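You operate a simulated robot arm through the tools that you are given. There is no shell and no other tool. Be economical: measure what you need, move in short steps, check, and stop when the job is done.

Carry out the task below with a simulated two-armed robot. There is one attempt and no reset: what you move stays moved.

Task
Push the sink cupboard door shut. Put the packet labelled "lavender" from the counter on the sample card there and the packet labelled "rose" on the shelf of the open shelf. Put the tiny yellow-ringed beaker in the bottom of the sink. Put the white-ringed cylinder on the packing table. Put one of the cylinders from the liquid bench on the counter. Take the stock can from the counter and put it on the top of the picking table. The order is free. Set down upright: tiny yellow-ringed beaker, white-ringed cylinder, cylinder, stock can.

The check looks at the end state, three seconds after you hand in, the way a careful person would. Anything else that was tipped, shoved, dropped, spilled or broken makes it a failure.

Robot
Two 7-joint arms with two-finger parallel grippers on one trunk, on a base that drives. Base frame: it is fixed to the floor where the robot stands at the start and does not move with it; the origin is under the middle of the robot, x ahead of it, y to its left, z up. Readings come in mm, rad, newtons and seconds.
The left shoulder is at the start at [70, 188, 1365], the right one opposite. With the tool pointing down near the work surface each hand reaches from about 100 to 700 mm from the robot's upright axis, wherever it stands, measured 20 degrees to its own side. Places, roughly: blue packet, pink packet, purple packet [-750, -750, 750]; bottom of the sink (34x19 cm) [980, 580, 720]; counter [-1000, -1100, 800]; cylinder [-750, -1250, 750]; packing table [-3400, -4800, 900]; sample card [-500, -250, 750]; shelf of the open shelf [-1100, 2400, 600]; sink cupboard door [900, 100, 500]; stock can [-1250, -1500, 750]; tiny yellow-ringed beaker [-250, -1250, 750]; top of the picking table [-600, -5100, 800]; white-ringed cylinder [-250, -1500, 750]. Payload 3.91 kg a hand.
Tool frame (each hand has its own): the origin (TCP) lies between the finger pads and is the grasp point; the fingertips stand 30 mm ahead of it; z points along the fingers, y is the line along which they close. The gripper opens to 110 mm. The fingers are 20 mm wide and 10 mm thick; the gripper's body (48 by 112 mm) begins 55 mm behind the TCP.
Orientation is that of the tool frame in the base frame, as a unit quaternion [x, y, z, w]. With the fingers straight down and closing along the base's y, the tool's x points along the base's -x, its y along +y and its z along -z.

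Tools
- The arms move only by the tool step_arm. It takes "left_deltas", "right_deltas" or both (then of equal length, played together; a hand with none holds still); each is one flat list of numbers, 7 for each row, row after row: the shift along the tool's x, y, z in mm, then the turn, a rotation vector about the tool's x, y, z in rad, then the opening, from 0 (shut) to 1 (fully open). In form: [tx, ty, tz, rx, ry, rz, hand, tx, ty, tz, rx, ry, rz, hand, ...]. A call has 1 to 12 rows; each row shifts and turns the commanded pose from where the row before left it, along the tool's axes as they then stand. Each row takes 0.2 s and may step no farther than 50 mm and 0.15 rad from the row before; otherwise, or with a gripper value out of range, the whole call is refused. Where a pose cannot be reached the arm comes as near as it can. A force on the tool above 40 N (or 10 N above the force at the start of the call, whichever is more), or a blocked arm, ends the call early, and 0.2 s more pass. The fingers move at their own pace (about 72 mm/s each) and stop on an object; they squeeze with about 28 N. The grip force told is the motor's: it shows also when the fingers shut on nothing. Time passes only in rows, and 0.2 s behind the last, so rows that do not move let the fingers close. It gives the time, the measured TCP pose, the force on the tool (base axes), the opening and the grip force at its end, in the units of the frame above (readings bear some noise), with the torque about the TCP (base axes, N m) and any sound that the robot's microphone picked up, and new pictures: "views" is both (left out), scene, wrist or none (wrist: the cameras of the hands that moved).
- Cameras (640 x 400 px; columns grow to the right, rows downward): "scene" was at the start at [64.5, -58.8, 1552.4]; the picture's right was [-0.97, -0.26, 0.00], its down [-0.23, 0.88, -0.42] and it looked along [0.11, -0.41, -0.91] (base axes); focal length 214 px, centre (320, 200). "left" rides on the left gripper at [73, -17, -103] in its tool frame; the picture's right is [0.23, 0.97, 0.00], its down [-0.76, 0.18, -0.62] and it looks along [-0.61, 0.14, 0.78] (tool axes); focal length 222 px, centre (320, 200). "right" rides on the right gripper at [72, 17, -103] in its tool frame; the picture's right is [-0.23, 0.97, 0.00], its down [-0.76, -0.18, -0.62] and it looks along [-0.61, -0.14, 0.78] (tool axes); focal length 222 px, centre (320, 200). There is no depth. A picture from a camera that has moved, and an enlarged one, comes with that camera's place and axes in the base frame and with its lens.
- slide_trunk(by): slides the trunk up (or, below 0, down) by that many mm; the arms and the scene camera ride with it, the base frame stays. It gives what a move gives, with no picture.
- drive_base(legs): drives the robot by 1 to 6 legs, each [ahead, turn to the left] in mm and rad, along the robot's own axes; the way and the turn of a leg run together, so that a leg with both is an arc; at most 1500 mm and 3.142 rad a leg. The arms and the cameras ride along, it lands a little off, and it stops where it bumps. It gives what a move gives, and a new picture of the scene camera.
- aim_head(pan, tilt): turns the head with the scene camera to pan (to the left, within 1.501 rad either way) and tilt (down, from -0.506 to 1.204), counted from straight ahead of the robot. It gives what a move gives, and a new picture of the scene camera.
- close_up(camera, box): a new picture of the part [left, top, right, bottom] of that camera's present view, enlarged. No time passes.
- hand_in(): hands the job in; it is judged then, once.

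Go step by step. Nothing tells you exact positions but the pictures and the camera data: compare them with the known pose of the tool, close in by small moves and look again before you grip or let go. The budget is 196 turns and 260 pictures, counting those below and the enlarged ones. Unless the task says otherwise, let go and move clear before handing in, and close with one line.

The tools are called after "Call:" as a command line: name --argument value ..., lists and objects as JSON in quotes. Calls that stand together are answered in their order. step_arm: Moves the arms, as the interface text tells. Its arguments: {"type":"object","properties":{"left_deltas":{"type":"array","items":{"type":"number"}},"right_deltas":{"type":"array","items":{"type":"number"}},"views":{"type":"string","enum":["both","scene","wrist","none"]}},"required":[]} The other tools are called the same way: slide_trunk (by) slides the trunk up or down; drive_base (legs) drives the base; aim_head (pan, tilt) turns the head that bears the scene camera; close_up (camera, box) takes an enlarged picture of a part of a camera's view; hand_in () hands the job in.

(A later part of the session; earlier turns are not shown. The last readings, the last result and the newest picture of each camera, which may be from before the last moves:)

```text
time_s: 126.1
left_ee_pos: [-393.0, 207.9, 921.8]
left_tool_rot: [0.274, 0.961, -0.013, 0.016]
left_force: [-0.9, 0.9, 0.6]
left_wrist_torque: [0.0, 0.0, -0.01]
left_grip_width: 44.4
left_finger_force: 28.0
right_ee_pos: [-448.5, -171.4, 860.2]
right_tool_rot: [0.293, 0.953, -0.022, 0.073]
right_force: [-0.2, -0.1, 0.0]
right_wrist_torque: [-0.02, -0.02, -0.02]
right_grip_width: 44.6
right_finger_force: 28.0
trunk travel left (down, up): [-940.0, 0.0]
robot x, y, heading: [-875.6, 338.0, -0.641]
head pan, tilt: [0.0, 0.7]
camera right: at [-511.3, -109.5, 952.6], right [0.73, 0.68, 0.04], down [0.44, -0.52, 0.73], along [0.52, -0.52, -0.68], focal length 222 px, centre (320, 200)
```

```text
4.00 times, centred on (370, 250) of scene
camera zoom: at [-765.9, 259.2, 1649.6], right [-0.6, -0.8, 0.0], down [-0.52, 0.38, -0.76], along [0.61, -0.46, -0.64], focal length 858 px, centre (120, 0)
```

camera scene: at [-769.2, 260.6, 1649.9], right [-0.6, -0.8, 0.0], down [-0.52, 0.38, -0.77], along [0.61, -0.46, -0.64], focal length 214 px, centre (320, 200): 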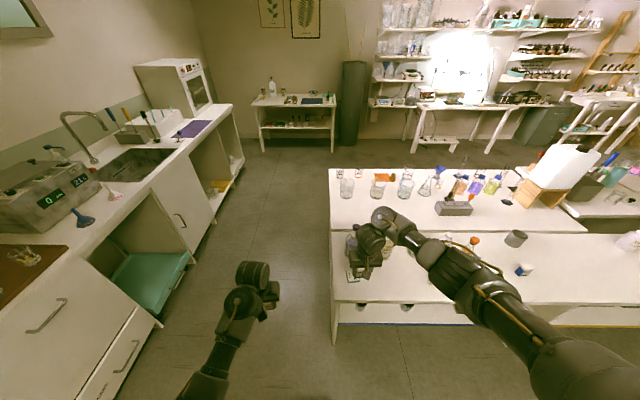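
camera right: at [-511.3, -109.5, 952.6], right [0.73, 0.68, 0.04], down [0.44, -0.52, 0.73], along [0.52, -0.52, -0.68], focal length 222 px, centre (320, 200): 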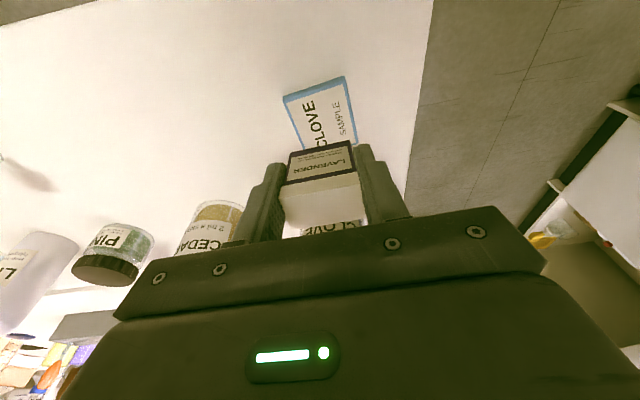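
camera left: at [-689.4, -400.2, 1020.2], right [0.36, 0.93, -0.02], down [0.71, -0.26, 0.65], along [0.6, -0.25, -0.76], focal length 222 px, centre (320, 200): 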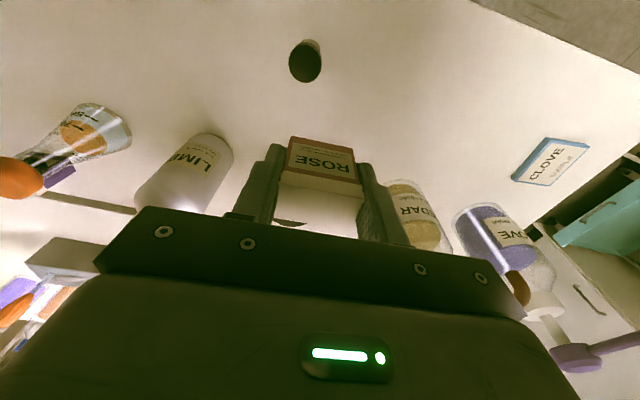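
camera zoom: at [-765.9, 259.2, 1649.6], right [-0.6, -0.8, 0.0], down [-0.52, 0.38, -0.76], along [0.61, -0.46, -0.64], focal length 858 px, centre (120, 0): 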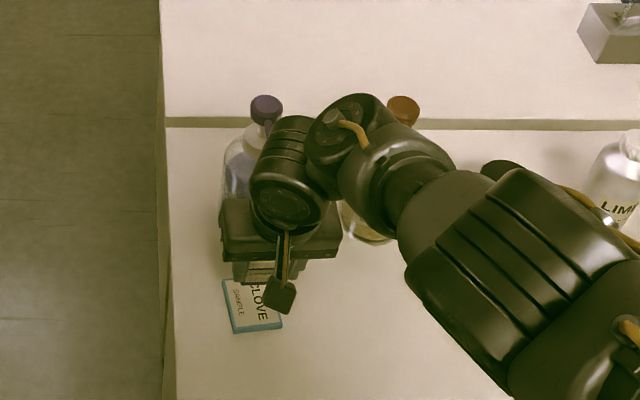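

Still clear. I'll descend slowly the rest of the way.

Call:
step_arm --right_deltas '[2, 0, 12, 0, 0, 0, 0, 2, 0, 12, 0, 0, 0, 0, 2, 0, 10, 0, 0, 0, 0, 1, 0, 6, 0, 0, 0, 0]' --views "wrist"

```text
time_s: 127.1
left_ee_pos: [-393.4, 207.4, 920.4]
left_tool_rot: [0.276, 0.961, -0.012, 0.016]
left_force: [0.7, 0.2, -0.1]
left_wrist_torque: [0.02, 0.01, 0.01]
left_grip_width: 44.7
left_finger_force: 27.8
right_ee_pos: [-458.2, -168.6, 822.9]
right_tool_rot: [0.293, 0.953, -0.019, 0.073]
right_force: [0.7, -1.4, 0.5]
right_wrist_torque: [-0.04, 0.0, -0.02]
right_grip_width: 44.6
right_finger_force: 28.2
right hand out of reach, approached as far as the arm can: row 3, 4
trunk travel left (down, up): [-940.0, 0.0]
robot x, y, heading: [-876.6, 338.6, -0.644]
head pan, tilt: [0.0, 0.7]
camera right: at [-520.6, -107.0, 914.6], right [0.73, 0.68, 0.04], down [0.44, -0.52, 0.73], along [0.52, -0.52, -0.68], focal length 222 px, centre (320, 200)
```

right: 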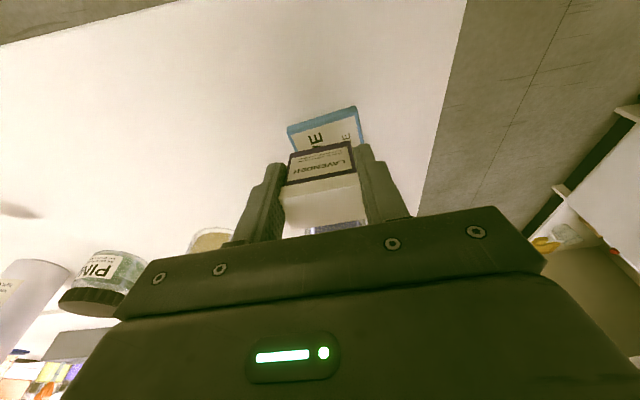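

The reach is short. I'll raise slightly, lower the trunk, and then come back.

Call:
step_arm --right_deltas '[-4, 0, -30, 0, 0, 0, 0, -4, 0, -30, 0, 0, 0, 0]' --views "none"

Call:
slide_trunk --by -50

```text
time_s: 127.7
left_ee_pos: [-394.8, 207.0, 922.2]
left_tool_rot: [0.275, 0.961, -0.013, 0.018]
left_force: [-0.1, -0.4, 0.9]
left_wrist_torque: [-0.02, -0.03, 0.01]
left_grip_width: 44.6
left_finger_force: 27.7
right_ee_pos: [-458.8, -164.8, 884.1]
right_tool_rot: [0.292, 0.954, -0.021, 0.073]
right_force: [-0.3, 0.5, -0.3]
right_wrist_torque: [0.0, 0.0, -0.01]
right_grip_width: 44.5
right_finger_force: 28.0
trunk travel left (down, up): [-940.0, 0.0]
robot x, y, heading: [-877.3, 340.2, -0.644]
head pan, tilt: [0.0, 0.7]
```

```text
time_s: 128.6
left_ee_pos: [-392.6, 207.3, 871.5]
left_tool_rot: [0.275, 0.961, -0.011, 0.016]
left_force: [0.1, 0.4, -0.1]
left_wrist_torque: [0.04, 0.02, -0.01]
left_grip_width: 44.6
left_finger_force: 28.3
right_ee_pos: [-457.0, -166.0, 833.7]
right_tool_rot: [0.292, 0.953, -0.02, 0.073]
right_force: [-0.1, -1.2, 0.0]
right_wrist_torque: [0.01, 0.03, 0.0]
right_grip_width: 44.6
right_finger_force: 27.9
trunk travel left (down, up): [-890.0, 50.0]
robot x, y, heading: [-869.9, 338.6, -0.647]
head pan, tilt: [0.0, 0.7]
```

Call:
step_arm --right_deltas '[-10, 0, 0, 0, 0, 0, 0, 1, 0, 10, 0, 0, 0, 0, 1, 0, 8, 0, 0, 0, 0, 0, 0, 3, 0, 0, 0, 0, 0, 0, 3, 0, 0, 0, 0, 0, 0, 3, 0, 0, 0, 0]' --views "wrist"

```text
time_s: 130.0
left_ee_pos: [-392.9, 208.2, 871.9]
left_tool_rot: [0.276, 0.961, -0.012, 0.017]
left_force: [0.3, 0.0, 0.3]
left_wrist_torque: [-0.02, 0.0, 0.02]
left_grip_width: 44.5
left_finger_force: 27.7
right_ee_pos: [-448.7, -172.2, 808.9]
right_tool_rot: [0.292, 0.953, -0.019, 0.074]
right_force: [-1.0, 0.0, 7.4]
right_wrist_torque: [-0.05, 0.05, -0.04]
right_grip_width: 44.5
right_finger_force: 28.4
trunk travel left (down, up): [-890.0, 50.0]
robot x, y, heading: [-871.0, 336.7, -0.648]
head pan, tilt: [0.0, 0.7]
camera right: at [-511.3, -109.6, 901.2], right [0.73, 0.68, 0.04], down [0.44, -0.52, 0.73], along [0.52, -0.52, -0.68], focal length 222 px, centre (320, 200)
```

right: 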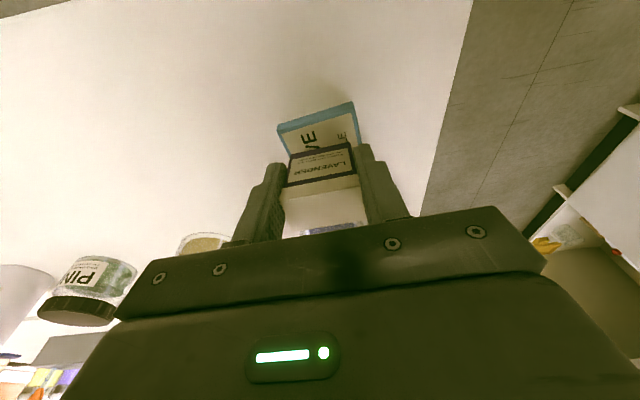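

The packet rests on the card, within its edges. I'll release and lift slowly.

Call:
step_arm --right_deltas '[0, 0, 0, 0, 0, 0, 0.6, 0, 0, 0, 0, 0, 0, 0.6, 2, 0, -20, 0, 0, 0, 0.6, 4, 0, -30, 0, 0, 0, 0.6, 4, 0, -40, 0, 0, 0, 0.6, 10, 0, -40, 0, 0, 0, 0.6]' --views "wrist"

```text
time_s: 131.4
left_ee_pos: [-393.1, 208.5, 870.3]
left_tool_rot: [0.274, 0.961, -0.014, 0.017]
left_force: [-0.5, 0.3, -0.2]
left_wrist_torque: [-0.01, 0.01, 0.02]
left_grip_width: 44.5
left_finger_force: 28.4
right_ee_pos: [-479.1, -150.4, 934.8]
right_tool_rot: [0.292, 0.954, -0.02, 0.073]
right_force: [-0.6, 0.4, 1.1]
right_wrist_torque: [-0.02, 0.03, 0.0]
right_grip_width: 66.0
right_finger_force: 0.1
trunk travel left (down, up): [-890.0, 50.0]
robot x, y, heading: [-877.6, 338.7, -0.638]
head pan, tilt: [0.0, 0.7]
camera right: at [-541.8, -89.0, 1026.3], right [0.73, 0.68, 0.04], down [0.44, -0.52, 0.73], along [0.52, -0.52, -0.68], focal length 222 px, centre (320, 200)
```

right: 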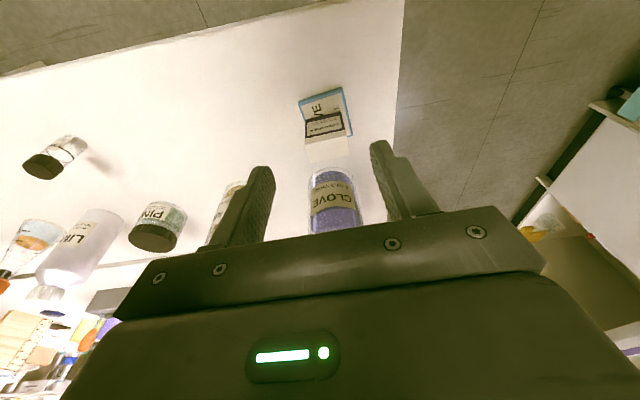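

Call:
close_up --camera "right" --box '[260, 70, 400, 200]'

Call:
drive_base --legs '[[-300, 0]]'

Call:
close_up --camera "scene" --box '[320, 190, 420, 270]'

```text
3.08 times, centred on (330, 135) of right
camera zoom: at [-541.8, -89.0, 1026.3], right [0.73, 0.68, 0.04], down [0.44, -0.52, 0.73], along [0.52, -0.52, -0.68], focal length 684 px, centre (289, 400)
```

zoom: 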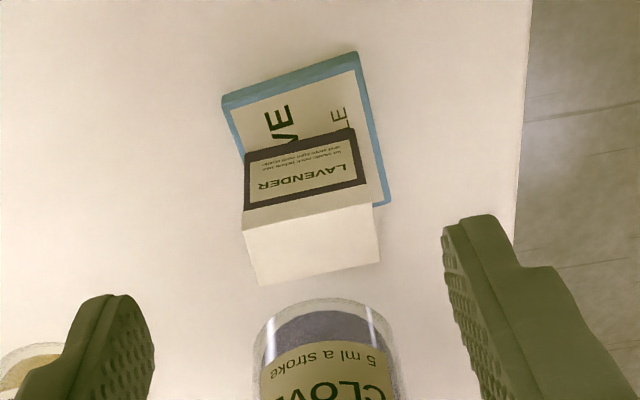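

```text
time_s: 133.5
left_ee_pos: [-637.7, 391.4, 870.4]
left_tool_rot: [0.274, 0.962, -0.012, 0.017]
left_force: [-0.1, 0.4, -0.2]
left_wrist_torque: [-0.02, -0.01, -0.02]
left_grip_width: 44.5
left_finger_force: 28.2
right_ee_pos: [-721.8, 31.0, 934.0]
right_tool_rot: [0.291, 0.954, -0.02, 0.073]
right_force: [0.0, 0.9, 0.1]
right_wrist_torque: [-0.01, 0.01, 0.03]
right_grip_width: 66.0
right_finger_force: 0.1
trunk travel left (down, up): [-890.0, 50.0]
robot x, y, heading: [-1117.8, 522.6, -0.64]
head pan, tilt: [0.0, 0.7]
camera scene: at [-1010.9, 440.2, 1599.4], right [-0.6, -0.8, 0.0], down [-0.52, 0.38, -0.76], along [0.61, -0.46, -0.64], focal length 214 px, centre (320, 200)
```

scene: 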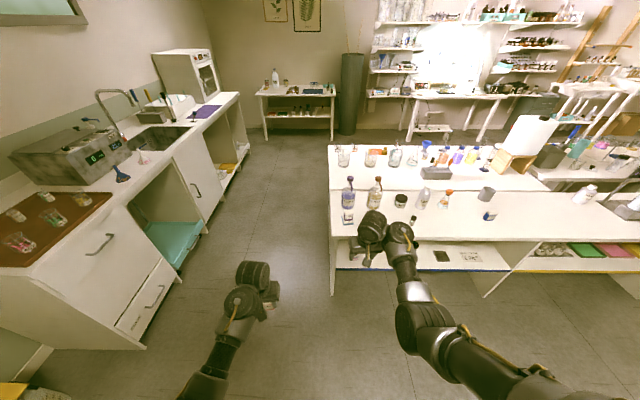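

```text
5.00 times, centred on (370, 230) of scene
camera zoom: at [-1010.9, 440.2, 1599.4], right [-0.6, -0.8, 0.0], down [-0.52, 0.38, -0.76], along [0.61, -0.46, -0.64], focal length 1072 px, centre (70, 50)
```

zoom: 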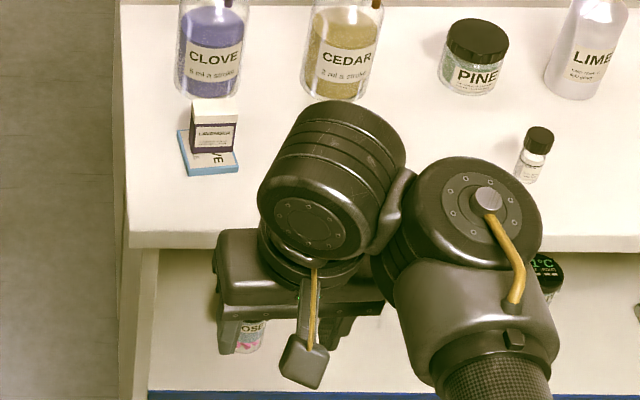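

LAVENDER rests fully on the card. Now I'll turn towards the open shelf with ROSE.

Call:
drive_base --legs '[[0, 2.4]]'

Call:
aim_head --pan 0 --tilt 0.6

```text
time_s: 139.5
left_ee_pos: [-1362.7, 956.6, 871.9]
left_tool_rot: [0.781, -0.625, -0.01, -0.017]
left_force: [0.0, 1.0, -0.5]
left_wrist_torque: [0.0, -0.02, 0.0]
left_grip_width: 44.6
left_finger_force: 27.8
right_ee_pos: [-1047.4, 1147.8, 933.0]
right_tool_rot: [0.766, -0.638, -0.06, -0.046]
right_force: [-0.3, -0.6, 0.0]
right_wrist_torque: [-0.03, 0.01, -0.04]
right_grip_width: 66.0
right_finger_force: 0.0
trunk travel left (down, up): [-890.0, 50.0]
robot x, y, heading: [-1119.1, 524.6, 1.708]
head pan, tilt: [0.0, 0.7]
camera scene: at [-1138.4, 655.5, 1599.5], right [0.99, 0.14, 0.0], down [0.09, -0.64, -0.76], along [-0.1, 0.76, -0.64], focal length 214 px, centre (320, 200)
```

scene: 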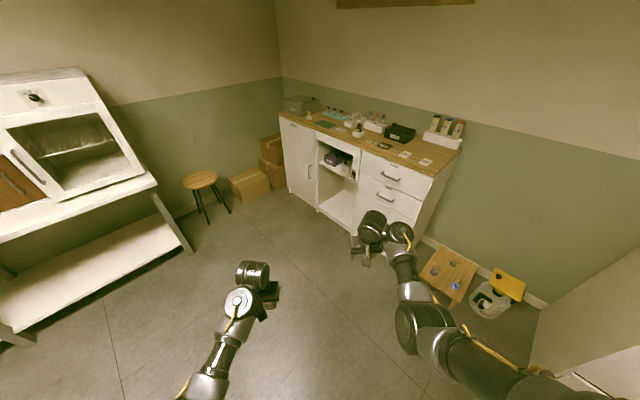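

```text
time_s: 140.1
left_ee_pos: [-1363.2, 956.0, 870.9]
left_tool_rot: [0.78, -0.626, -0.012, -0.017]
left_force: [-0.1, 0.2, -0.1]
left_wrist_torque: [-0.05, 0.0, 0.0]
left_grip_width: 44.6
left_finger_force: 27.7
right_ee_pos: [-1046.6, 1146.5, 934.5]
right_tool_rot: [0.766, -0.638, -0.06, -0.047]
right_force: [0.3, 0.8, -0.1]
right_wrist_torque: [-0.01, -0.01, 0.01]
right_grip_width: 66.2
right_finger_force: 0.0
trunk travel left (down, up): [-890.0, 50.0]
robot x, y, heading: [-1119.1, 517.7, 1.711]
head pan, tilt: [0.0, 0.6]
camera scene: at [-1139.0, 658.9, 1608.1], right [0.99, 0.14, 0.0], down [0.08, -0.56, -0.82], along [-0.11, 0.82, -0.57], focal length 214 px, centre (320, 200)
```

scene: 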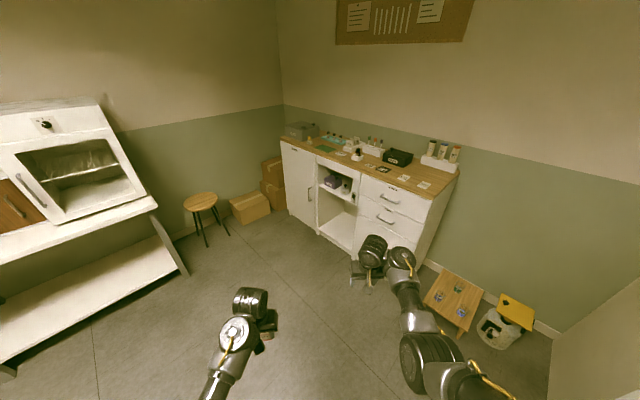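

Call:
close_up --camera "scene" --box '[270, 120, 470, 270]'

```text
2.67 times, centred on (370, 195) of scene
camera zoom: at [-1139.0, 658.9, 1608.1], right [0.99, 0.14, 0.0], down [0.08, -0.56, -0.82], along [-0.11, 0.82, -0.57], focal length 572 px, centre (187, 213)
```

zoom: 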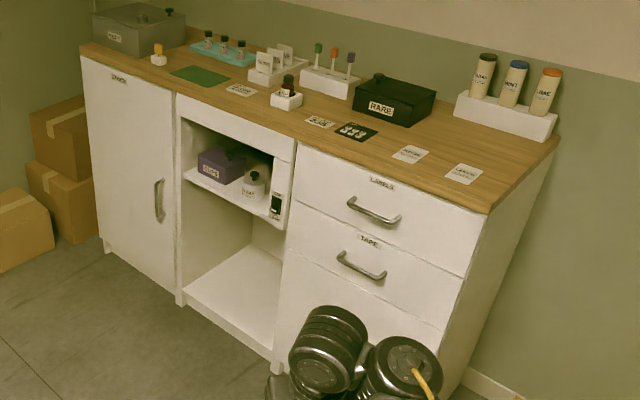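

The target is the middle shelf in the niche, which holds the CUPS box and a bottle. I'll drive in front of it.

Call:
drive_base --legs '[[0, 0.292], [1000, 0], [0, -1.073]]'

Call:
close_up --camera "scene" --box '[200, 150, 440, 300]'

```text
time_s: 149.0
left_ee_pos: [-1424.5, 1912.9, 872.0]
left_tool_rot: [-0.494, 0.869, 0.004, 0.02]
left_force: [-0.7, -0.7, 0.2]
left_wrist_torque: [0.01, -0.01, -0.02]
left_grip_width: 44.8
left_finger_force: 28.0
right_ee_pos: [-1063.6, 1834.7, 934.0]
right_tool_rot: [-0.476, 0.876, 0.039, 0.065]
right_force: [-0.3, -0.2, 0.9]
right_wrist_torque: [0.0, -0.03, -0.02]
right_grip_width: 66.1
right_finger_force: 0.0
trunk travel left (down, up): [-890.0, 50.0]
robot x, y, heading: [-1546.5, 1431.0, 0.949]
head pan, tilt: [0.0, 0.6]
camera scene: at [-1467.1, 1541.6, 1608.1], right [0.81, -0.58, 0.0], down [-0.33, -0.46, -0.82], along [0.48, 0.67, -0.57], focal length 214 px, centre (320, 200)
```

scene: 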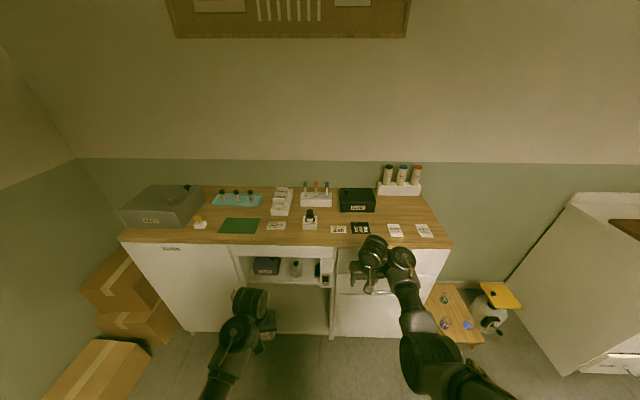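

```text
2.67 times, centred on (320, 225) of scene
camera zoom: at [-1467.1, 1541.6, 1608.1], right [0.81, -0.58, 0.0], down [-0.33, -0.46, -0.82], along [0.48, 0.67, -0.57], focal length 572 px, centre (320, 133)
```

zoom: 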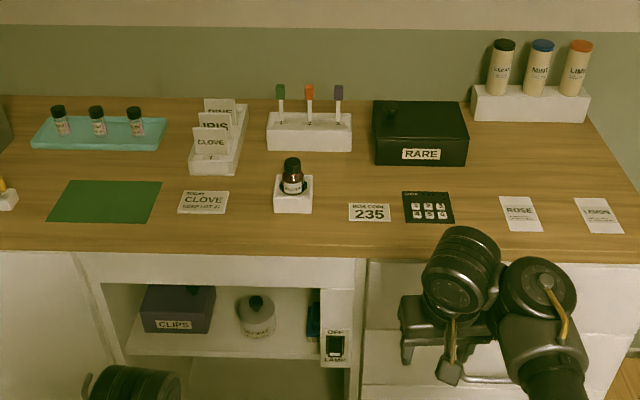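

The shelf has the CLIPS box, a bottle in the middle and a lamp switch at the right. There is a free strip about 55 mm deep at the front, and I'll lay ROSE there centred between CLIPS and the bottle. First I'll lower the trunk.

Call:
slide_trunk --by -380

Call:
step_arm --left_deltas '[-10, 0, -5, 0, -0.14, 0, 0, -10, 0, -5, 0, -0.14, 0, 0, -10, 0, -5, 0, -0.14, 0, 0, -10, 0, 0, 0, -0.14, 0, 0, -10, 0, 0, 0, -0.14, 0, 0, -10, 0, 0, 0, -0.14, 0, 0, 0, 0, 0, 0, -0.14, 0, 0, 0, 0, 0, 0, -0.14, 0, 0]' --right_deltas '[20, 0, 0, 0, 0, 0, 0.6, 20, 0, 0, 0, 0, 0, 0.6, 20, 0, 0, 0, 0, 0, 0.6, 20, 0, 0, 0, 0, 0, 0.6, 20, 0, 0, 0, 0, 0, 0.6, 20, 0, 0, 0, 0, 0, 0.6, 0, 0, 0, 0, 0, 0, 0.6, 0, 0, 0, 0, 0, 0, 0.6]' --views "scene"

```text
time_s: 152.7
left_ee_pos: [-1426.0, 1912.6, 491.0]
left_tool_rot: [-0.495, 0.869, 0.004, 0.02]
left_force: [-0.2, 0.7, 0.4]
left_wrist_torque: [0.0, 0.01, 0.0]
left_grip_width: 44.6
left_finger_force: 28.4
right_ee_pos: [-1064.5, 1833.8, 554.6]
right_tool_rot: [-0.476, 0.876, 0.039, 0.066]
right_force: [-0.7, 0.3, 0.4]
right_wrist_torque: [0.03, 0.0, -0.01]
right_grip_width: 66.0
right_finger_force: 0.0
trunk travel left (down, up): [-510.0, 430.0]
robot x, y, heading: [-1545.3, 1428.6, 0.949]
head pan, tilt: [0.0, 0.6]
```

```text
time_s: 154.5
left_ee_pos: [-1399.2, 1957.1, 527.6]
left_tool_rot: [-0.417, 0.726, 0.266, 0.479]
left_force: [0.1, -0.1, -0.6]
left_wrist_torque: [0.0, 0.01, -0.03]
left_grip_width: 44.7
left_finger_force: 27.6
right_ee_pos: [-1128.7, 1736.7, 535.6]
right_tool_rot: [-0.476, 0.876, 0.039, 0.065]
right_force: [-0.2, 0.0, 0.3]
right_wrist_torque: [0.02, -0.01, 0.02]
right_grip_width: 65.8
right_finger_force: 0.2
trunk travel left (down, up): [-510.0, 430.0]
robot x, y, heading: [-1542.3, 1427.2, 0.952]
head pan, tilt: [0.0, 0.6]
camera scene: at [-1467.0, 1541.2, 1228.2], right [0.81, -0.58, 0.0], down [-0.33, -0.46, -0.83], along [0.48, 0.67, -0.56], focal length 214 px, centre (320, 200)
```

scene: 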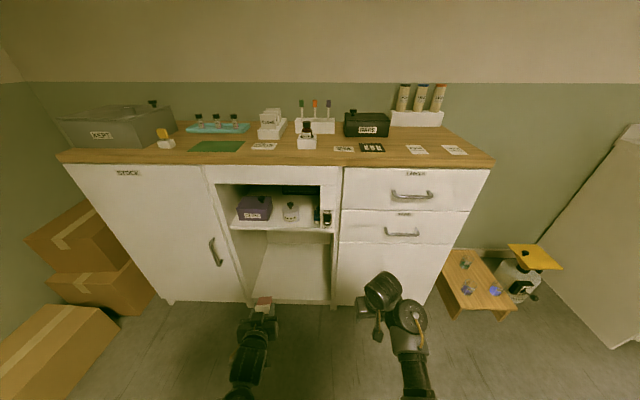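

Call:
close_up --camera "scene" --box '[200, 160, 360, 320]'

```text
2.50 times, centred on (280, 240) of scene
camera zoom: at [-1467.0, 1541.2, 1228.2], right [0.81, -0.58, 0.0], down [-0.33, -0.46, -0.83], along [0.48, 0.67, -0.56], focal length 536 px, centre (420, 100)
```

zoom: 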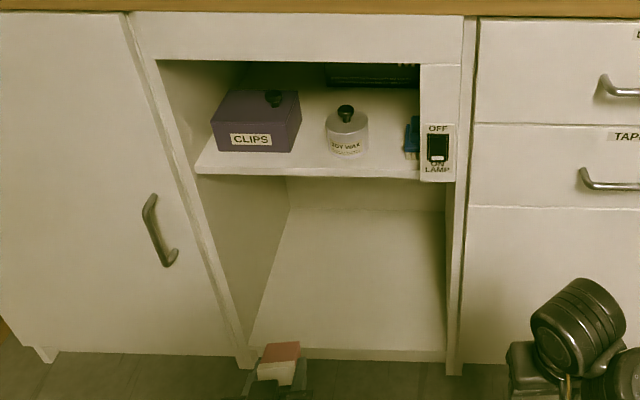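

The shelf is at z 0.60 and its edge about 0.69 m from the camera. I'll drive 110 mm closer, then raise the hand and turn it nearly horizontal.

Call:
drive_base --legs '[[110, 0]]'

Call:
step_arm --left_deltas '[-32, 0, -15, 0, -0.09, 0, 0, -33, 0, -12, 0, -0.09, 0, 0, -34, 0, -8, 0, -0.09, 0, 0, -35, 0, -5, 0, -0.09, 0, 0, -5, 0, 30, 0, 0, 0, 0, -5, 0, 30, 0, 0, 0, 0]' --views "both"

```text
time_s: 155.7
left_ee_pos: [-1334.0, 2046.9, 526.4]
left_tool_rot: [-0.417, 0.726, 0.265, 0.479]
left_force: [0.2, 0.5, -0.4]
left_wrist_torque: [0.0, 0.0, -0.01]
left_grip_width: 44.4
left_finger_force: 28.2
right_ee_pos: [-1063.7, 1828.0, 534.4]
right_tool_rot: [-0.476, 0.876, 0.038, 0.065]
right_force: [0.5, 0.6, 1.3]
right_wrist_torque: [-0.02, 0.03, 0.01]
right_grip_width: 65.9
right_finger_force: 0.0
trunk travel left (down, up): [-510.0, 430.0]
robot x, y, heading: [-1483.8, 1519.3, 0.954]
head pan, tilt: [0.0, 0.6]
camera scene: at [-1401.5, 1633.3, 1227.9], right [0.81, -0.58, 0.0], down [-0.33, -0.46, -0.82], along [0.48, 0.67, -0.57], focal length 214 px, centre (320, 200)
```

scene: 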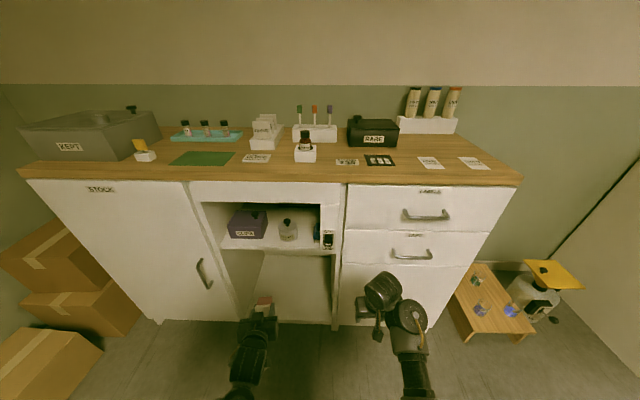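

```text
time_s: 157.1
left_ee_pos: [-1306.7, 2096.9, 672.7]
left_tool_rot: [-0.362, 0.628, 0.336, 0.601]
left_force: [-0.3, -0.4, 0.6]
left_wrist_torque: [-0.03, -0.03, -0.02]
left_grip_width: 44.6
left_finger_force: 28.5
right_ee_pos: [-1064.6, 1827.4, 535.0]
right_tool_rot: [-0.477, 0.875, 0.037, 0.065]
right_force: [0.3, -0.6, 0.7]
right_wrist_torque: [0.03, 0.02, 0.01]
right_grip_width: 66.1
right_finger_force: 0.0
trunk travel left (down, up): [-510.0, 430.0]
robot x, y, heading: [-1482.2, 1519.9, 0.95]
head pan, tilt: [0.0, 0.6]
camera scene: at [-1402.1, 1632.4, 1228.1], right [0.81, -0.58, 0.0], down [-0.33, -0.46, -0.82], along [0.48, 0.67, -0.57], focal length 214 px, centre (320, 200)
camera left: at [-1346.3, 1996.4, 605.9], right [-0.84, 0.49, -0.24], down [-0.46, -0.4, 0.79], along [0.29, 0.77, 0.56], focal length 222 px, centre (320, 200)
```

scene: 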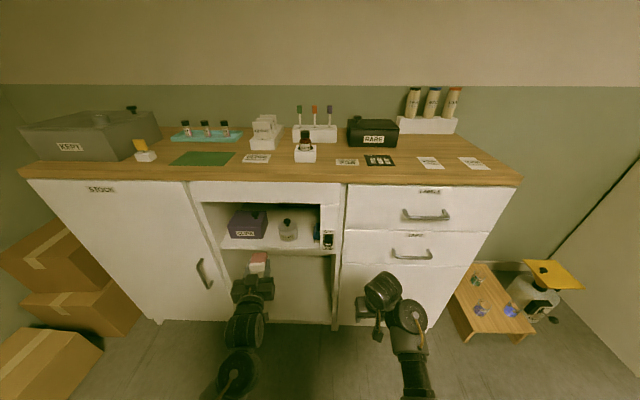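
left: 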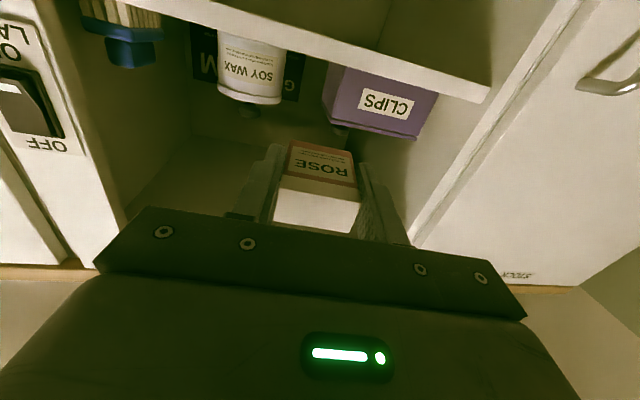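

ROSE lines up with the gap. I'll correct the yaw and move forward.

Call:
step_arm --left_deltas '[0, -5, 20, 0.09, 0, 0, 0, -2, -4, 35, 0, 0, 0, 0, -2, 0, 35, 0, 0, 0, 0, -2, 0, 35, 0, 0, 0, 0]' --views "both"

Call:
close_up --camera "scene" --box '[200, 180, 360, 300]'

```text
time_s: 158.1
left_ee_pos: [-1224.1, 2197.4, 673.2]
left_tool_rot: [-0.336, 0.643, 0.307, 0.616]
left_force: [-0.8, 0.4, 0.1]
left_wrist_torque: [0.01, 0.01, -0.01]
left_grip_width: 44.6
left_finger_force: 28.4
right_ee_pos: [-1064.5, 1828.8, 535.5]
right_tool_rot: [-0.476, 0.876, 0.039, 0.064]
right_force: [0.0, 0.5, -0.6]
right_wrist_torque: [0.02, 0.05, 0.01]
right_grip_width: 65.8
right_finger_force: 0.1
trunk travel left (down, up): [-510.0, 430.0]
robot x, y, heading: [-1480.8, 1516.8, 0.944]
head pan, tilt: [0.0, 0.6]
camera scene: at [-1401.6, 1632.3, 1228.0], right [0.81, -0.58, 0.0], down [-0.33, -0.46, -0.82], along [0.48, 0.67, -0.57], focal length 214 px, centre (320, 200)
camera left: at [-1274.0, 2100.8, 604.3], right [-0.79, 0.56, -0.24], down [-0.5, -0.36, 0.79], along [0.35, 0.75, 0.56], focal length 222 px, centre (320, 200)
```

scene: 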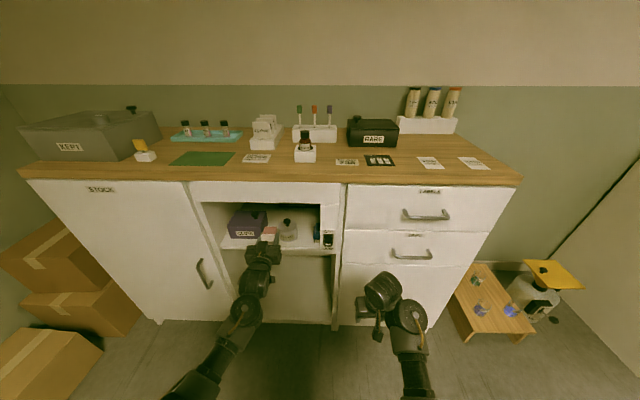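
left: 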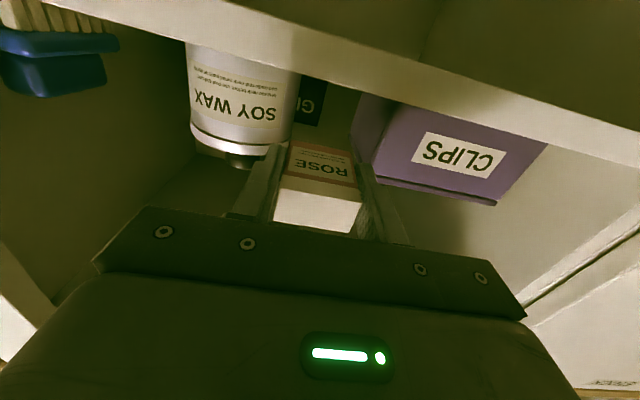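

```text
3.33 times, centred on (280, 240) of scene
camera zoom: at [-1401.6, 1632.3, 1228.0], right [0.81, -0.58, 0.0], down [-0.33, -0.46, -0.82], along [0.48, 0.67, -0.57], focal length 715 px, centre (453, 67)
```

zoom: 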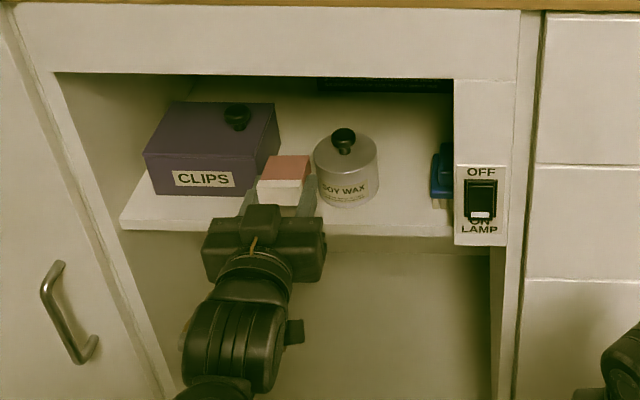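

Good alignment. I'll go 22 mm further in and lower to contact.

Call:
step_arm --left_deltas '[-1, 0, 12, 0, 0, 0, 0, -1, 0, 12, 0, 0, 0, 0, 12, 0, 0, 0, 0, 0, 0, 12, 0, 0, 0, 0, 0, 0, 6, 0, 0, 0, 0, 0, 0, 4, 0, 0, 0, 0, 0, 0, 4, 0, 0, 0, 0, 0, 0, 4, 0, 0, 0, 0, 0, 0]' --views "both"

Call:
close_up --camera "scene" --box '[200, 180, 360, 300]'

```text
time_s: 159.9
left_ee_pos: [-1214.3, 2213.6, 633.8]
left_tool_rot: [-0.335, 0.642, 0.307, 0.617]
left_force: [-0.6, -0.1, -1.2]
left_wrist_torque: [0.0, 0.03, -0.01]
left_grip_width: 44.6
left_finger_force: 28.3
right_ee_pos: [-1064.8, 1826.9, 534.8]
right_tool_rot: [-0.477, 0.876, 0.039, 0.066]
right_force: [-0.2, -0.2, -0.3]
right_wrist_torque: [0.0, 0.0, 0.05]
right_grip_width: 65.9
right_finger_force: 0.0
trunk travel left (down, up): [-510.0, 430.0]
robot x, y, heading: [-1481.9, 1519.8, 0.95]
head pan, tilt: [0.0, 0.6]
camera scene: at [-1402.2, 1632.2, 1228.1], right [0.81, -0.58, 0.0], down [-0.33, -0.46, -0.82], along [0.48, 0.67, -0.57], focal length 214 px, centre (320, 200)
camera left: at [-1261.8, 2116.5, 565.7], right [-0.79, 0.56, -0.24], down [-0.5, -0.36, 0.79], along [0.35, 0.75, 0.56], focal length 222 px, centre (320, 200)
```

scene: 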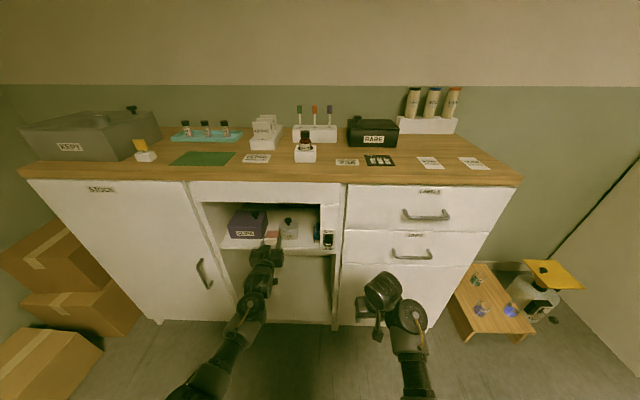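
left: 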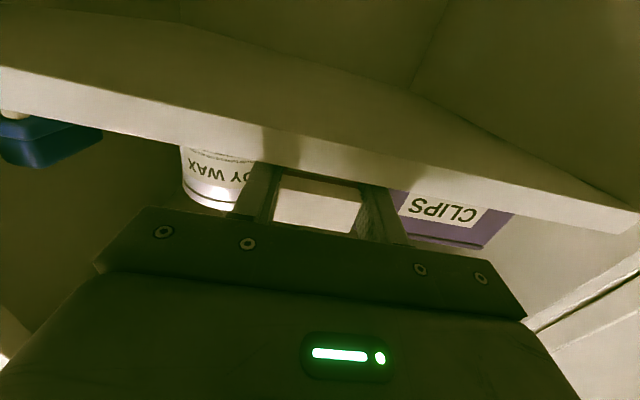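

```text
3.33 times, centred on (280, 240) of scene
camera zoom: at [-1402.2, 1632.2, 1228.1], right [0.81, -0.58, 0.0], down [-0.33, -0.46, -0.82], along [0.48, 0.67, -0.57], focal length 715 px, centre (453, 67)
```

zoom: 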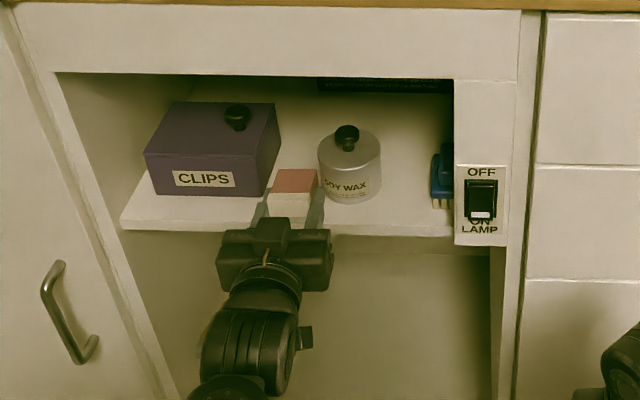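

The right finger seems to have nudged the bottle by a few mm. I'll ease back and to the left, then lower to the shelf.

Call:
step_arm --left_deltas '[0, 4, -7, 0, 0, 0, 0, 4, 0, 0, 0, 0, 0, 0, 4, 0, 0, 0, 0, 0, 0, 4, 0, 0, 0, 0, 0, 0, 4, 0, 0, 0, 0, 0, 0, 4, 0, 0, 0, 0, 0, 0, 4, 0, 0, 0, 0, 0, 0, 4, 0, 0, 0, 0, 0, 0]' --views "wrist"

Call:
close_up --camera "scene" --box '[200, 180, 360, 300]'

```text
time_s: 161.1
left_ee_pos: [-1219.2, 2211.1, 631.9]
left_tool_rot: [-0.331, 0.633, 0.314, 0.626]
left_force: [1.8, 1.6, 13.9]
left_wrist_torque: [0.31, 0.4, -0.11]
left_grip_width: 44.9
left_finger_force: 27.9
right_ee_pos: [-1064.8, 1828.0, 535.6]
right_tool_rot: [-0.476, 0.876, 0.04, 0.066]
right_force: [-0.5, -0.8, -0.7]
right_wrist_torque: [-0.04, 0.01, 0.01]
right_grip_width: 66.1
right_finger_force: 0.0
trunk travel left (down, up): [-510.0, 430.0]
robot x, y, heading: [-1482.1, 1518.9, 0.951]
head pan, tilt: [0.0, 0.6]
stopped in row 5 (left hand): the force on the tool passed its limit at 43 N (the readings are from after the stop); the commanded pose is now the measured one
camera left: at [-1266.5, 2116.2, 560.1], right [-0.79, 0.56, -0.24], down [-0.51, -0.38, 0.77], along [0.34, 0.73, 0.59], focal length 222 px, centre (320, 200)
```

left: 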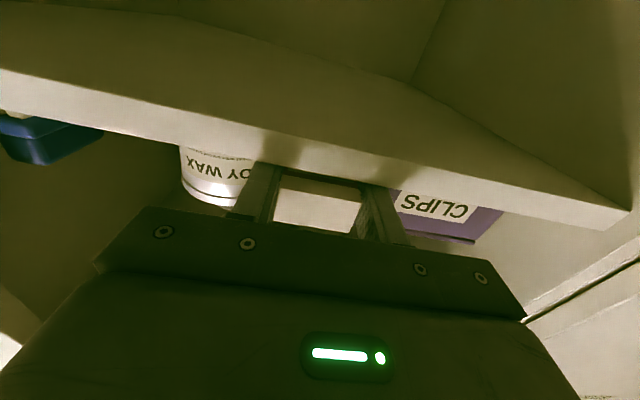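

```text
3.33 times, centred on (280, 240) of scene
camera zoom: at [-1402.8, 1630.9, 1228.1], right [0.81, -0.58, 0.0], down [-0.33, -0.46, -0.83], along [0.48, 0.67, -0.56], focal length 715 px, centre (453, 67)
```

zoom: 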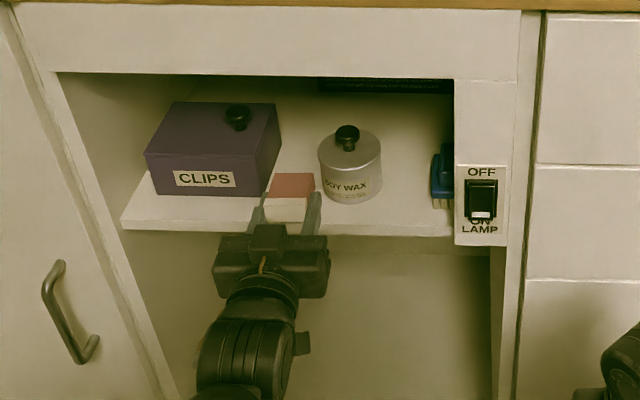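

ROSE is in contact with the shelf. I'll open slightly and withdraw straight back.

Call:
step_arm --left_deltas '[0, 0, 0, 0, 0, 0, 0.5, 0, 0, 0, 0, 0, 0, 0.5, 0, 0, -10, 0, 0, 0, 0.5, 0, 0, -30, 0, 0, 0, 0.5, 0, 0, -40, 0, 0, 0, 0.5, 0, 0, -40, 0, 0, 0, 0.5]' --views "wrist"

Call:
close_up --camera "scene" --box '[200, 180, 360, 300]'

```text
time_s: 162.4
left_ee_pos: [-1291.7, 2112.5, 632.6]
left_tool_rot: [-0.333, 0.636, 0.311, 0.623]
left_force: [-0.4, 0.0, -1.3]
left_wrist_torque: [0.01, -0.01, 0.02]
left_grip_width: 55.1
left_finger_force: 0.0
right_ee_pos: [-1064.3, 1827.6, 535.5]
right_tool_rot: [-0.477, 0.876, 0.039, 0.065]
right_force: [-0.2, 0.6, 0.3]
right_wrist_torque: [-0.03, -0.01, 0.02]
right_grip_width: 66.0
right_finger_force: 0.2
trunk travel left (down, up): [-510.0, 430.0]
robot x, y, heading: [-1482.0, 1519.7, 0.948]
head pan, tilt: [0.0, 0.6]
camera left: at [-1339.4, 2016.7, 562.0], right [-0.79, 0.56, -0.25], down [-0.51, -0.37, 0.78], along [0.34, 0.74, 0.58], focal length 222 px, centre (320, 200)
```

left: 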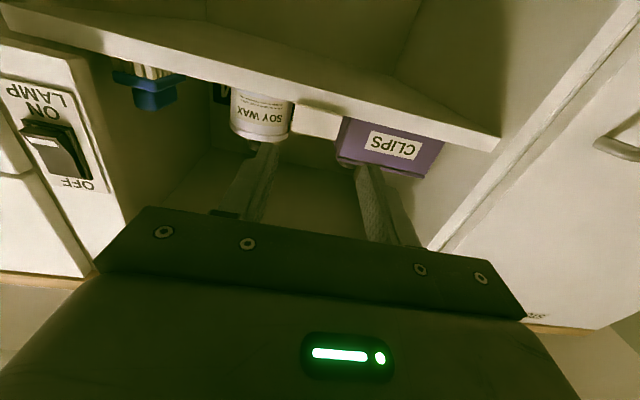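

```text
3.33 times, centred on (280, 240) of scene
camera zoom: at [-1402.8, 1631.7, 1228.2], right [0.81, -0.58, 0.0], down [-0.33, -0.46, -0.83], along [0.48, 0.67, -0.56], focal length 715 px, centre (453, 67)
```

zoom: 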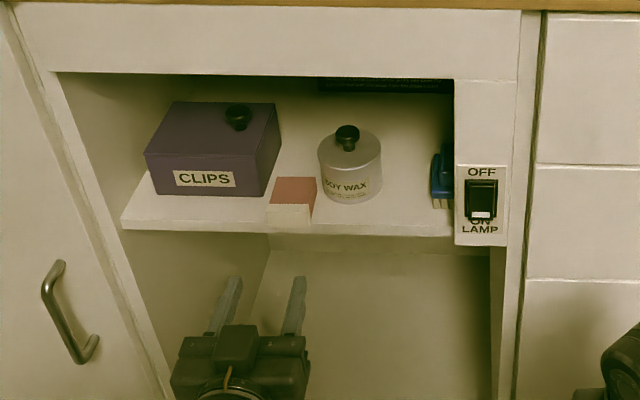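

ROSE is on the shelf. I'll back off, straighten the left hand and raise the trunk.

Call:
drive_base --legs '[[-200, 0]]'

Call:
step_arm --left_deltas '[0, 0, 0, 0, 0.145, 0, 0.7, 0, 0, 0, 0, 0.145, 0, 0.7, 0, 0, 0, 0, 0.145, 0, 0.7, 0, 0, 0, 0, 0.145, 0, 0.7, 0, 0, 0, 0, 0.145, 0, 0.7, 0, 0, 0, 0, 0.145, 0, 0.7, 0, 0, 0, 0, 0.145, 0, 0.7, 0, 0, 0, 0, 0.145, 0, 0.7, 0, 0, 0, 0, 0.145, 0, 0.7, 0, 0, 0, 0, 0.14, 0, 0.7]' --right_deltas '[0, 0, 0, 0, 0.013, 0, 0.7, 0, 0, 0, 0, 0.013, 0, 0.7, 0, 0, 0, 0, 0.013, 0, 0.7, 0, 0, 0, 0, 0.013, 0, 0.7, 0, 0, 0, 0, 0.013, 0, 0.7, 0, 0, 0, 0, 0.013, 0, 0.7, 0, 0, 0, 0, 0.013, 0, 0.7, 0, 0, 0, 0, 0.013, 0, 0.7, 0, 0, 0, 0, 0.013, 0, 0.7, 0, 0, 0, 0, 0.013, 0, 0.7]' --views "none"

Call:
slide_trunk --by 430

```text
time_s: 164.1
left_ee_pos: [-1408.0, 1947.2, 632.9]
left_tool_rot: [-0.332, 0.636, 0.311, 0.623]
left_force: [-0.1, -0.6, 0.5]
left_wrist_torque: [-0.03, 0.01, 0.0]
left_grip_width: 55.0
left_finger_force: 0.1
right_ee_pos: [-1181.5, 1660.8, 536.4]
right_tool_rot: [-0.476, 0.876, 0.038, 0.065]
right_force: [0.4, 0.3, -0.3]
right_wrist_torque: [-0.03, -0.02, 0.0]
right_grip_width: 66.1
right_finger_force: 0.0
trunk travel left (down, up): [-510.0, 430.0]
robot x, y, heading: [-1598.7, 1355.7, 0.953]
head pan, tilt: [0.0, 0.6]
camera scene: at [-1520.8, 1465.8, 1228.3], right [0.81, -0.58, 0.0], down [-0.33, -0.46, -0.83], along [0.48, 0.67, -0.56], focal length 214 px, centre (320, 200)
```

scene: 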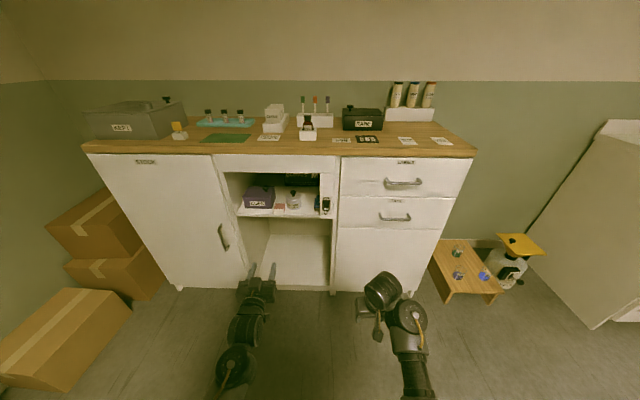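

```text
time_s: 166.0
left_ee_pos: [-1405.9, 1951.6, 633.9]
left_tool_rot: [-0.45, 0.878, 0.068, 0.149]
left_force: [23.5, 25.0, -39.0]
left_wrist_torque: [1.46, -0.37, 0.68]
left_grip_width: 77.0
left_finger_force: 0.0
right_ee_pos: [-1179.8, 1662.3, 534.8]
right_tool_rot: [-0.477, 0.878, 0.013, 0.018]
right_force: [0.5, 0.2, 0.5]
right_wrist_torque: [0.01, -0.02, 0.03]
right_grip_width: 77.1
right_finger_force: 0.1
trunk travel left (down, up): [-510.0, 430.0]
robot x, y, heading: [-1597.2, 1353.6, 0.947]
head pan, tilt: [0.0, 0.6]
stopped in row 9 (left hand): the force on the tool passed its limit at 190 N (the readings are from after the stop); the commanded pose is now the measured one
```

```text
refused: 430 is not a number from -400 to 400
```

Call:
step_arm --left_deltas '[0, 0, 30, 0, 0, 0, 0.7, 0, 0, 40, 0, 0, 0, 0.7, 0, 0, 30, 0, 0.1, 0, 0.7, 0, 0, 0, 0, 0.13, 0, 0.7, 0, 0, 0, 0, 0.1, 0, 0.7]' --views "none"

Call:
slide_trunk --by 400

```text
time_s: 167.2
left_ee_pos: [-1385.8, 1973.9, 538.2]
left_tool_rot: [-0.454, 0.891, -0.008, 0.0]
left_force: [-0.8, 0.6, 0.6]
left_wrist_torque: [0.0, 0.0, 0.0]
left_grip_width: 77.1
left_finger_force: 0.1
right_ee_pos: [-1182.3, 1661.0, 535.5]
right_tool_rot: [-0.477, 0.878, 0.012, 0.016]
right_force: [-0.5, -0.8, 0.0]
right_wrist_torque: [0.01, 0.0, 0.03]
right_grip_width: 77.1
right_finger_force: 0.0
trunk travel left (down, up): [-510.0, 430.0]
robot x, y, heading: [-1598.7, 1354.8, 0.948]
head pan, tilt: [0.0, 0.6]
```

```text
time_s: 171.0
left_ee_pos: [-1385.6, 1974.2, 938.9]
left_tool_rot: [-0.454, 0.891, -0.008, 0.001]
left_force: [0.6, -0.1, -0.4]
left_wrist_torque: [-0.01, -0.03, -0.03]
left_grip_width: 77.1
left_finger_force: 0.0
right_ee_pos: [-1181.1, 1662.3, 933.8]
right_tool_rot: [-0.478, 0.878, 0.013, 0.017]
right_force: [0.4, 0.8, 0.0]
right_wrist_torque: [0.0, 0.0, 0.01]
right_grip_width: 77.0
right_finger_force: 0.0
trunk travel left (down, up): [-910.0, 30.0]
robot x, y, heading: [-1602.6, 1356.6, 0.952]
head pan, tilt: [0.0, 0.6]
```

Call:
drive_base --legs '[[0, -1.48], [1450, 0]]'

```text
time_s: 181.9
left_ee_pos: [248.6, 398.9, 939.2]
left_tool_rot: [0.287, 0.958, -0.008, -0.005]
left_force: [-0.5, -0.4, -0.1]
left_wrist_torque: [-0.04, 0.0, -0.03]
left_grip_width: 77.2
left_finger_force: 0.1
right_ee_pos: [-55.1, 178.9, 934.6]
right_tool_rot: [0.262, 0.965, -0.004, 0.021]
right_force: [0.3, 0.1, 0.2]
right_wrist_torque: [0.02, 0.02, 0.01]
right_grip_width: 77.0
right_finger_force: 0.0
trunk travel left (down, up): [-910.0, 30.0]
robot x, y, heading: [-384.9, 585.1, -0.575]
head pan, tilt: [0.0, 0.6]
camera scene: at [-267.5, 507.5, 1628.2], right [-0.54, -0.84, 0.0], down [-0.47, 0.31, -0.83], along [0.69, -0.45, -0.56], focal length 214 px, centre (320, 200)
```

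scene: 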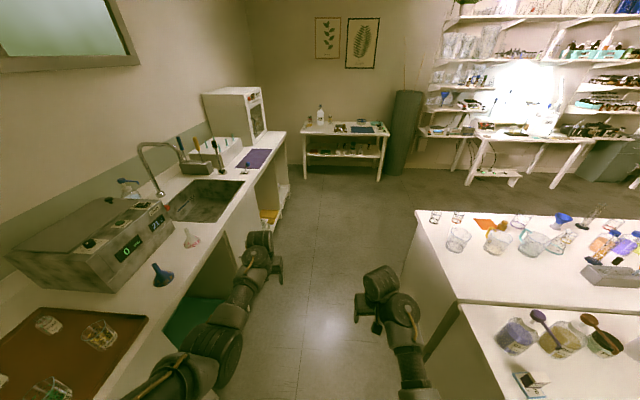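

Call:
drive_base --legs '[[0, -0.066], [1400, 0], [330, 0], [0, -1.571]]'

```text
time_s: 195.2
left_ee_pos: [869.1, -1067.6, 939.0]
left_tool_rot: [0.889, 0.457, -0.001, -0.008]
left_force: [0.1, -0.5, -0.6]
left_wrist_torque: [-0.01, -0.03, -0.02]
left_grip_width: 77.0
left_finger_force: 0.0
right_ee_pos: [662.2, -754.6, 934.9]
right_tool_rot: [0.877, 0.48, -0.017, 0.012]
right_force: [-0.3, -0.5, 0.0]
right_wrist_torque: [0.02, 0.0, 0.01]
right_grip_width: 76.8
right_finger_force: 0.0
trunk travel left (down, up): [-910.0, 30.0]
robot x, y, heading: [1081.4, -442.7, -2.187]
head pan, tilt: [0.0, 0.6]
camera scene: at [996.6, -558.2, 1628.1], right [-0.82, 0.58, 0.0], down [0.33, 0.46, -0.82], along [-0.48, -0.67, -0.57], focal length 214 px, centre (320, 200)
```

scene: 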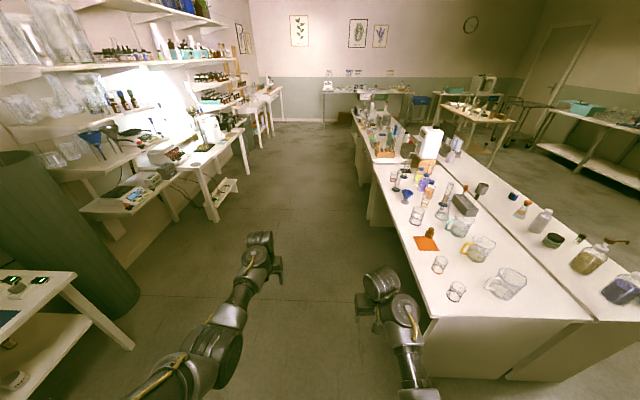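

Call:
drive_base --legs '[[0, -0.024], [1480, 0], [0, -1.571]]'

Call:
close_up --camera "scene" --box '[180, 120, 480, 300]'

```text
time_s: 206.9
left_ee_pos: [-410.1, -1423.7, 940.6]
left_tool_rot: [0.946, -0.324, 0.005, -0.006]
left_force: [0.2, 0.7, 0.3]
left_wrist_torque: [-0.03, -0.03, -0.02]
left_grip_width: 76.9
left_finger_force: 0.0
right_ee_pos: [-91.2, -1231.0, 935.8]
right_tool_rot: [0.954, -0.3, -0.021, -0.004]
right_force: [0.0, -0.6, 0.6]
right_wrist_torque: [-0.01, -0.01, -0.02]
right_grip_width: 77.0
right_finger_force: 0.1
trunk travel left (down, up): [-910.0, 30.0]
robot x, y, heading: [204.0, -1660.3, 2.49]
head pan, tilt: [0.0, 0.6]
camera scene: at [91.0, -1574.5, 1628.1], right [0.61, 0.79, 0.0], down [0.45, -0.34, -0.82], along [-0.65, 0.5, -0.57], focal length 214 px, centre (320, 200)
```

scene: 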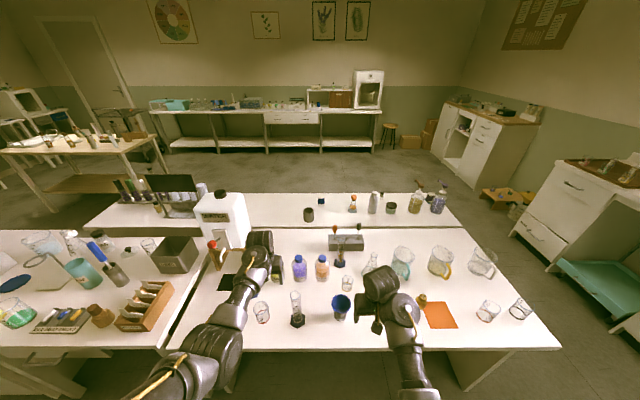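

```text
2.13 times, centred on (330, 210) of scene
camera zoom: at [91.0, -1574.5, 1628.1], right [0.61, 0.79, 0.0], down [0.45, -0.34, -0.82], along [-0.65, 0.5, -0.57], focal length 458 px, centre (299, 179)
```

zoom: 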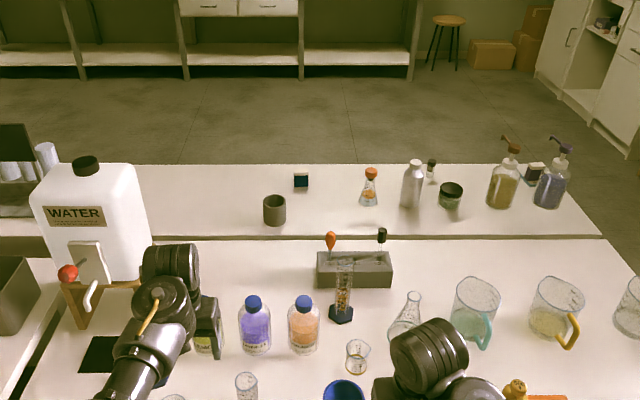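

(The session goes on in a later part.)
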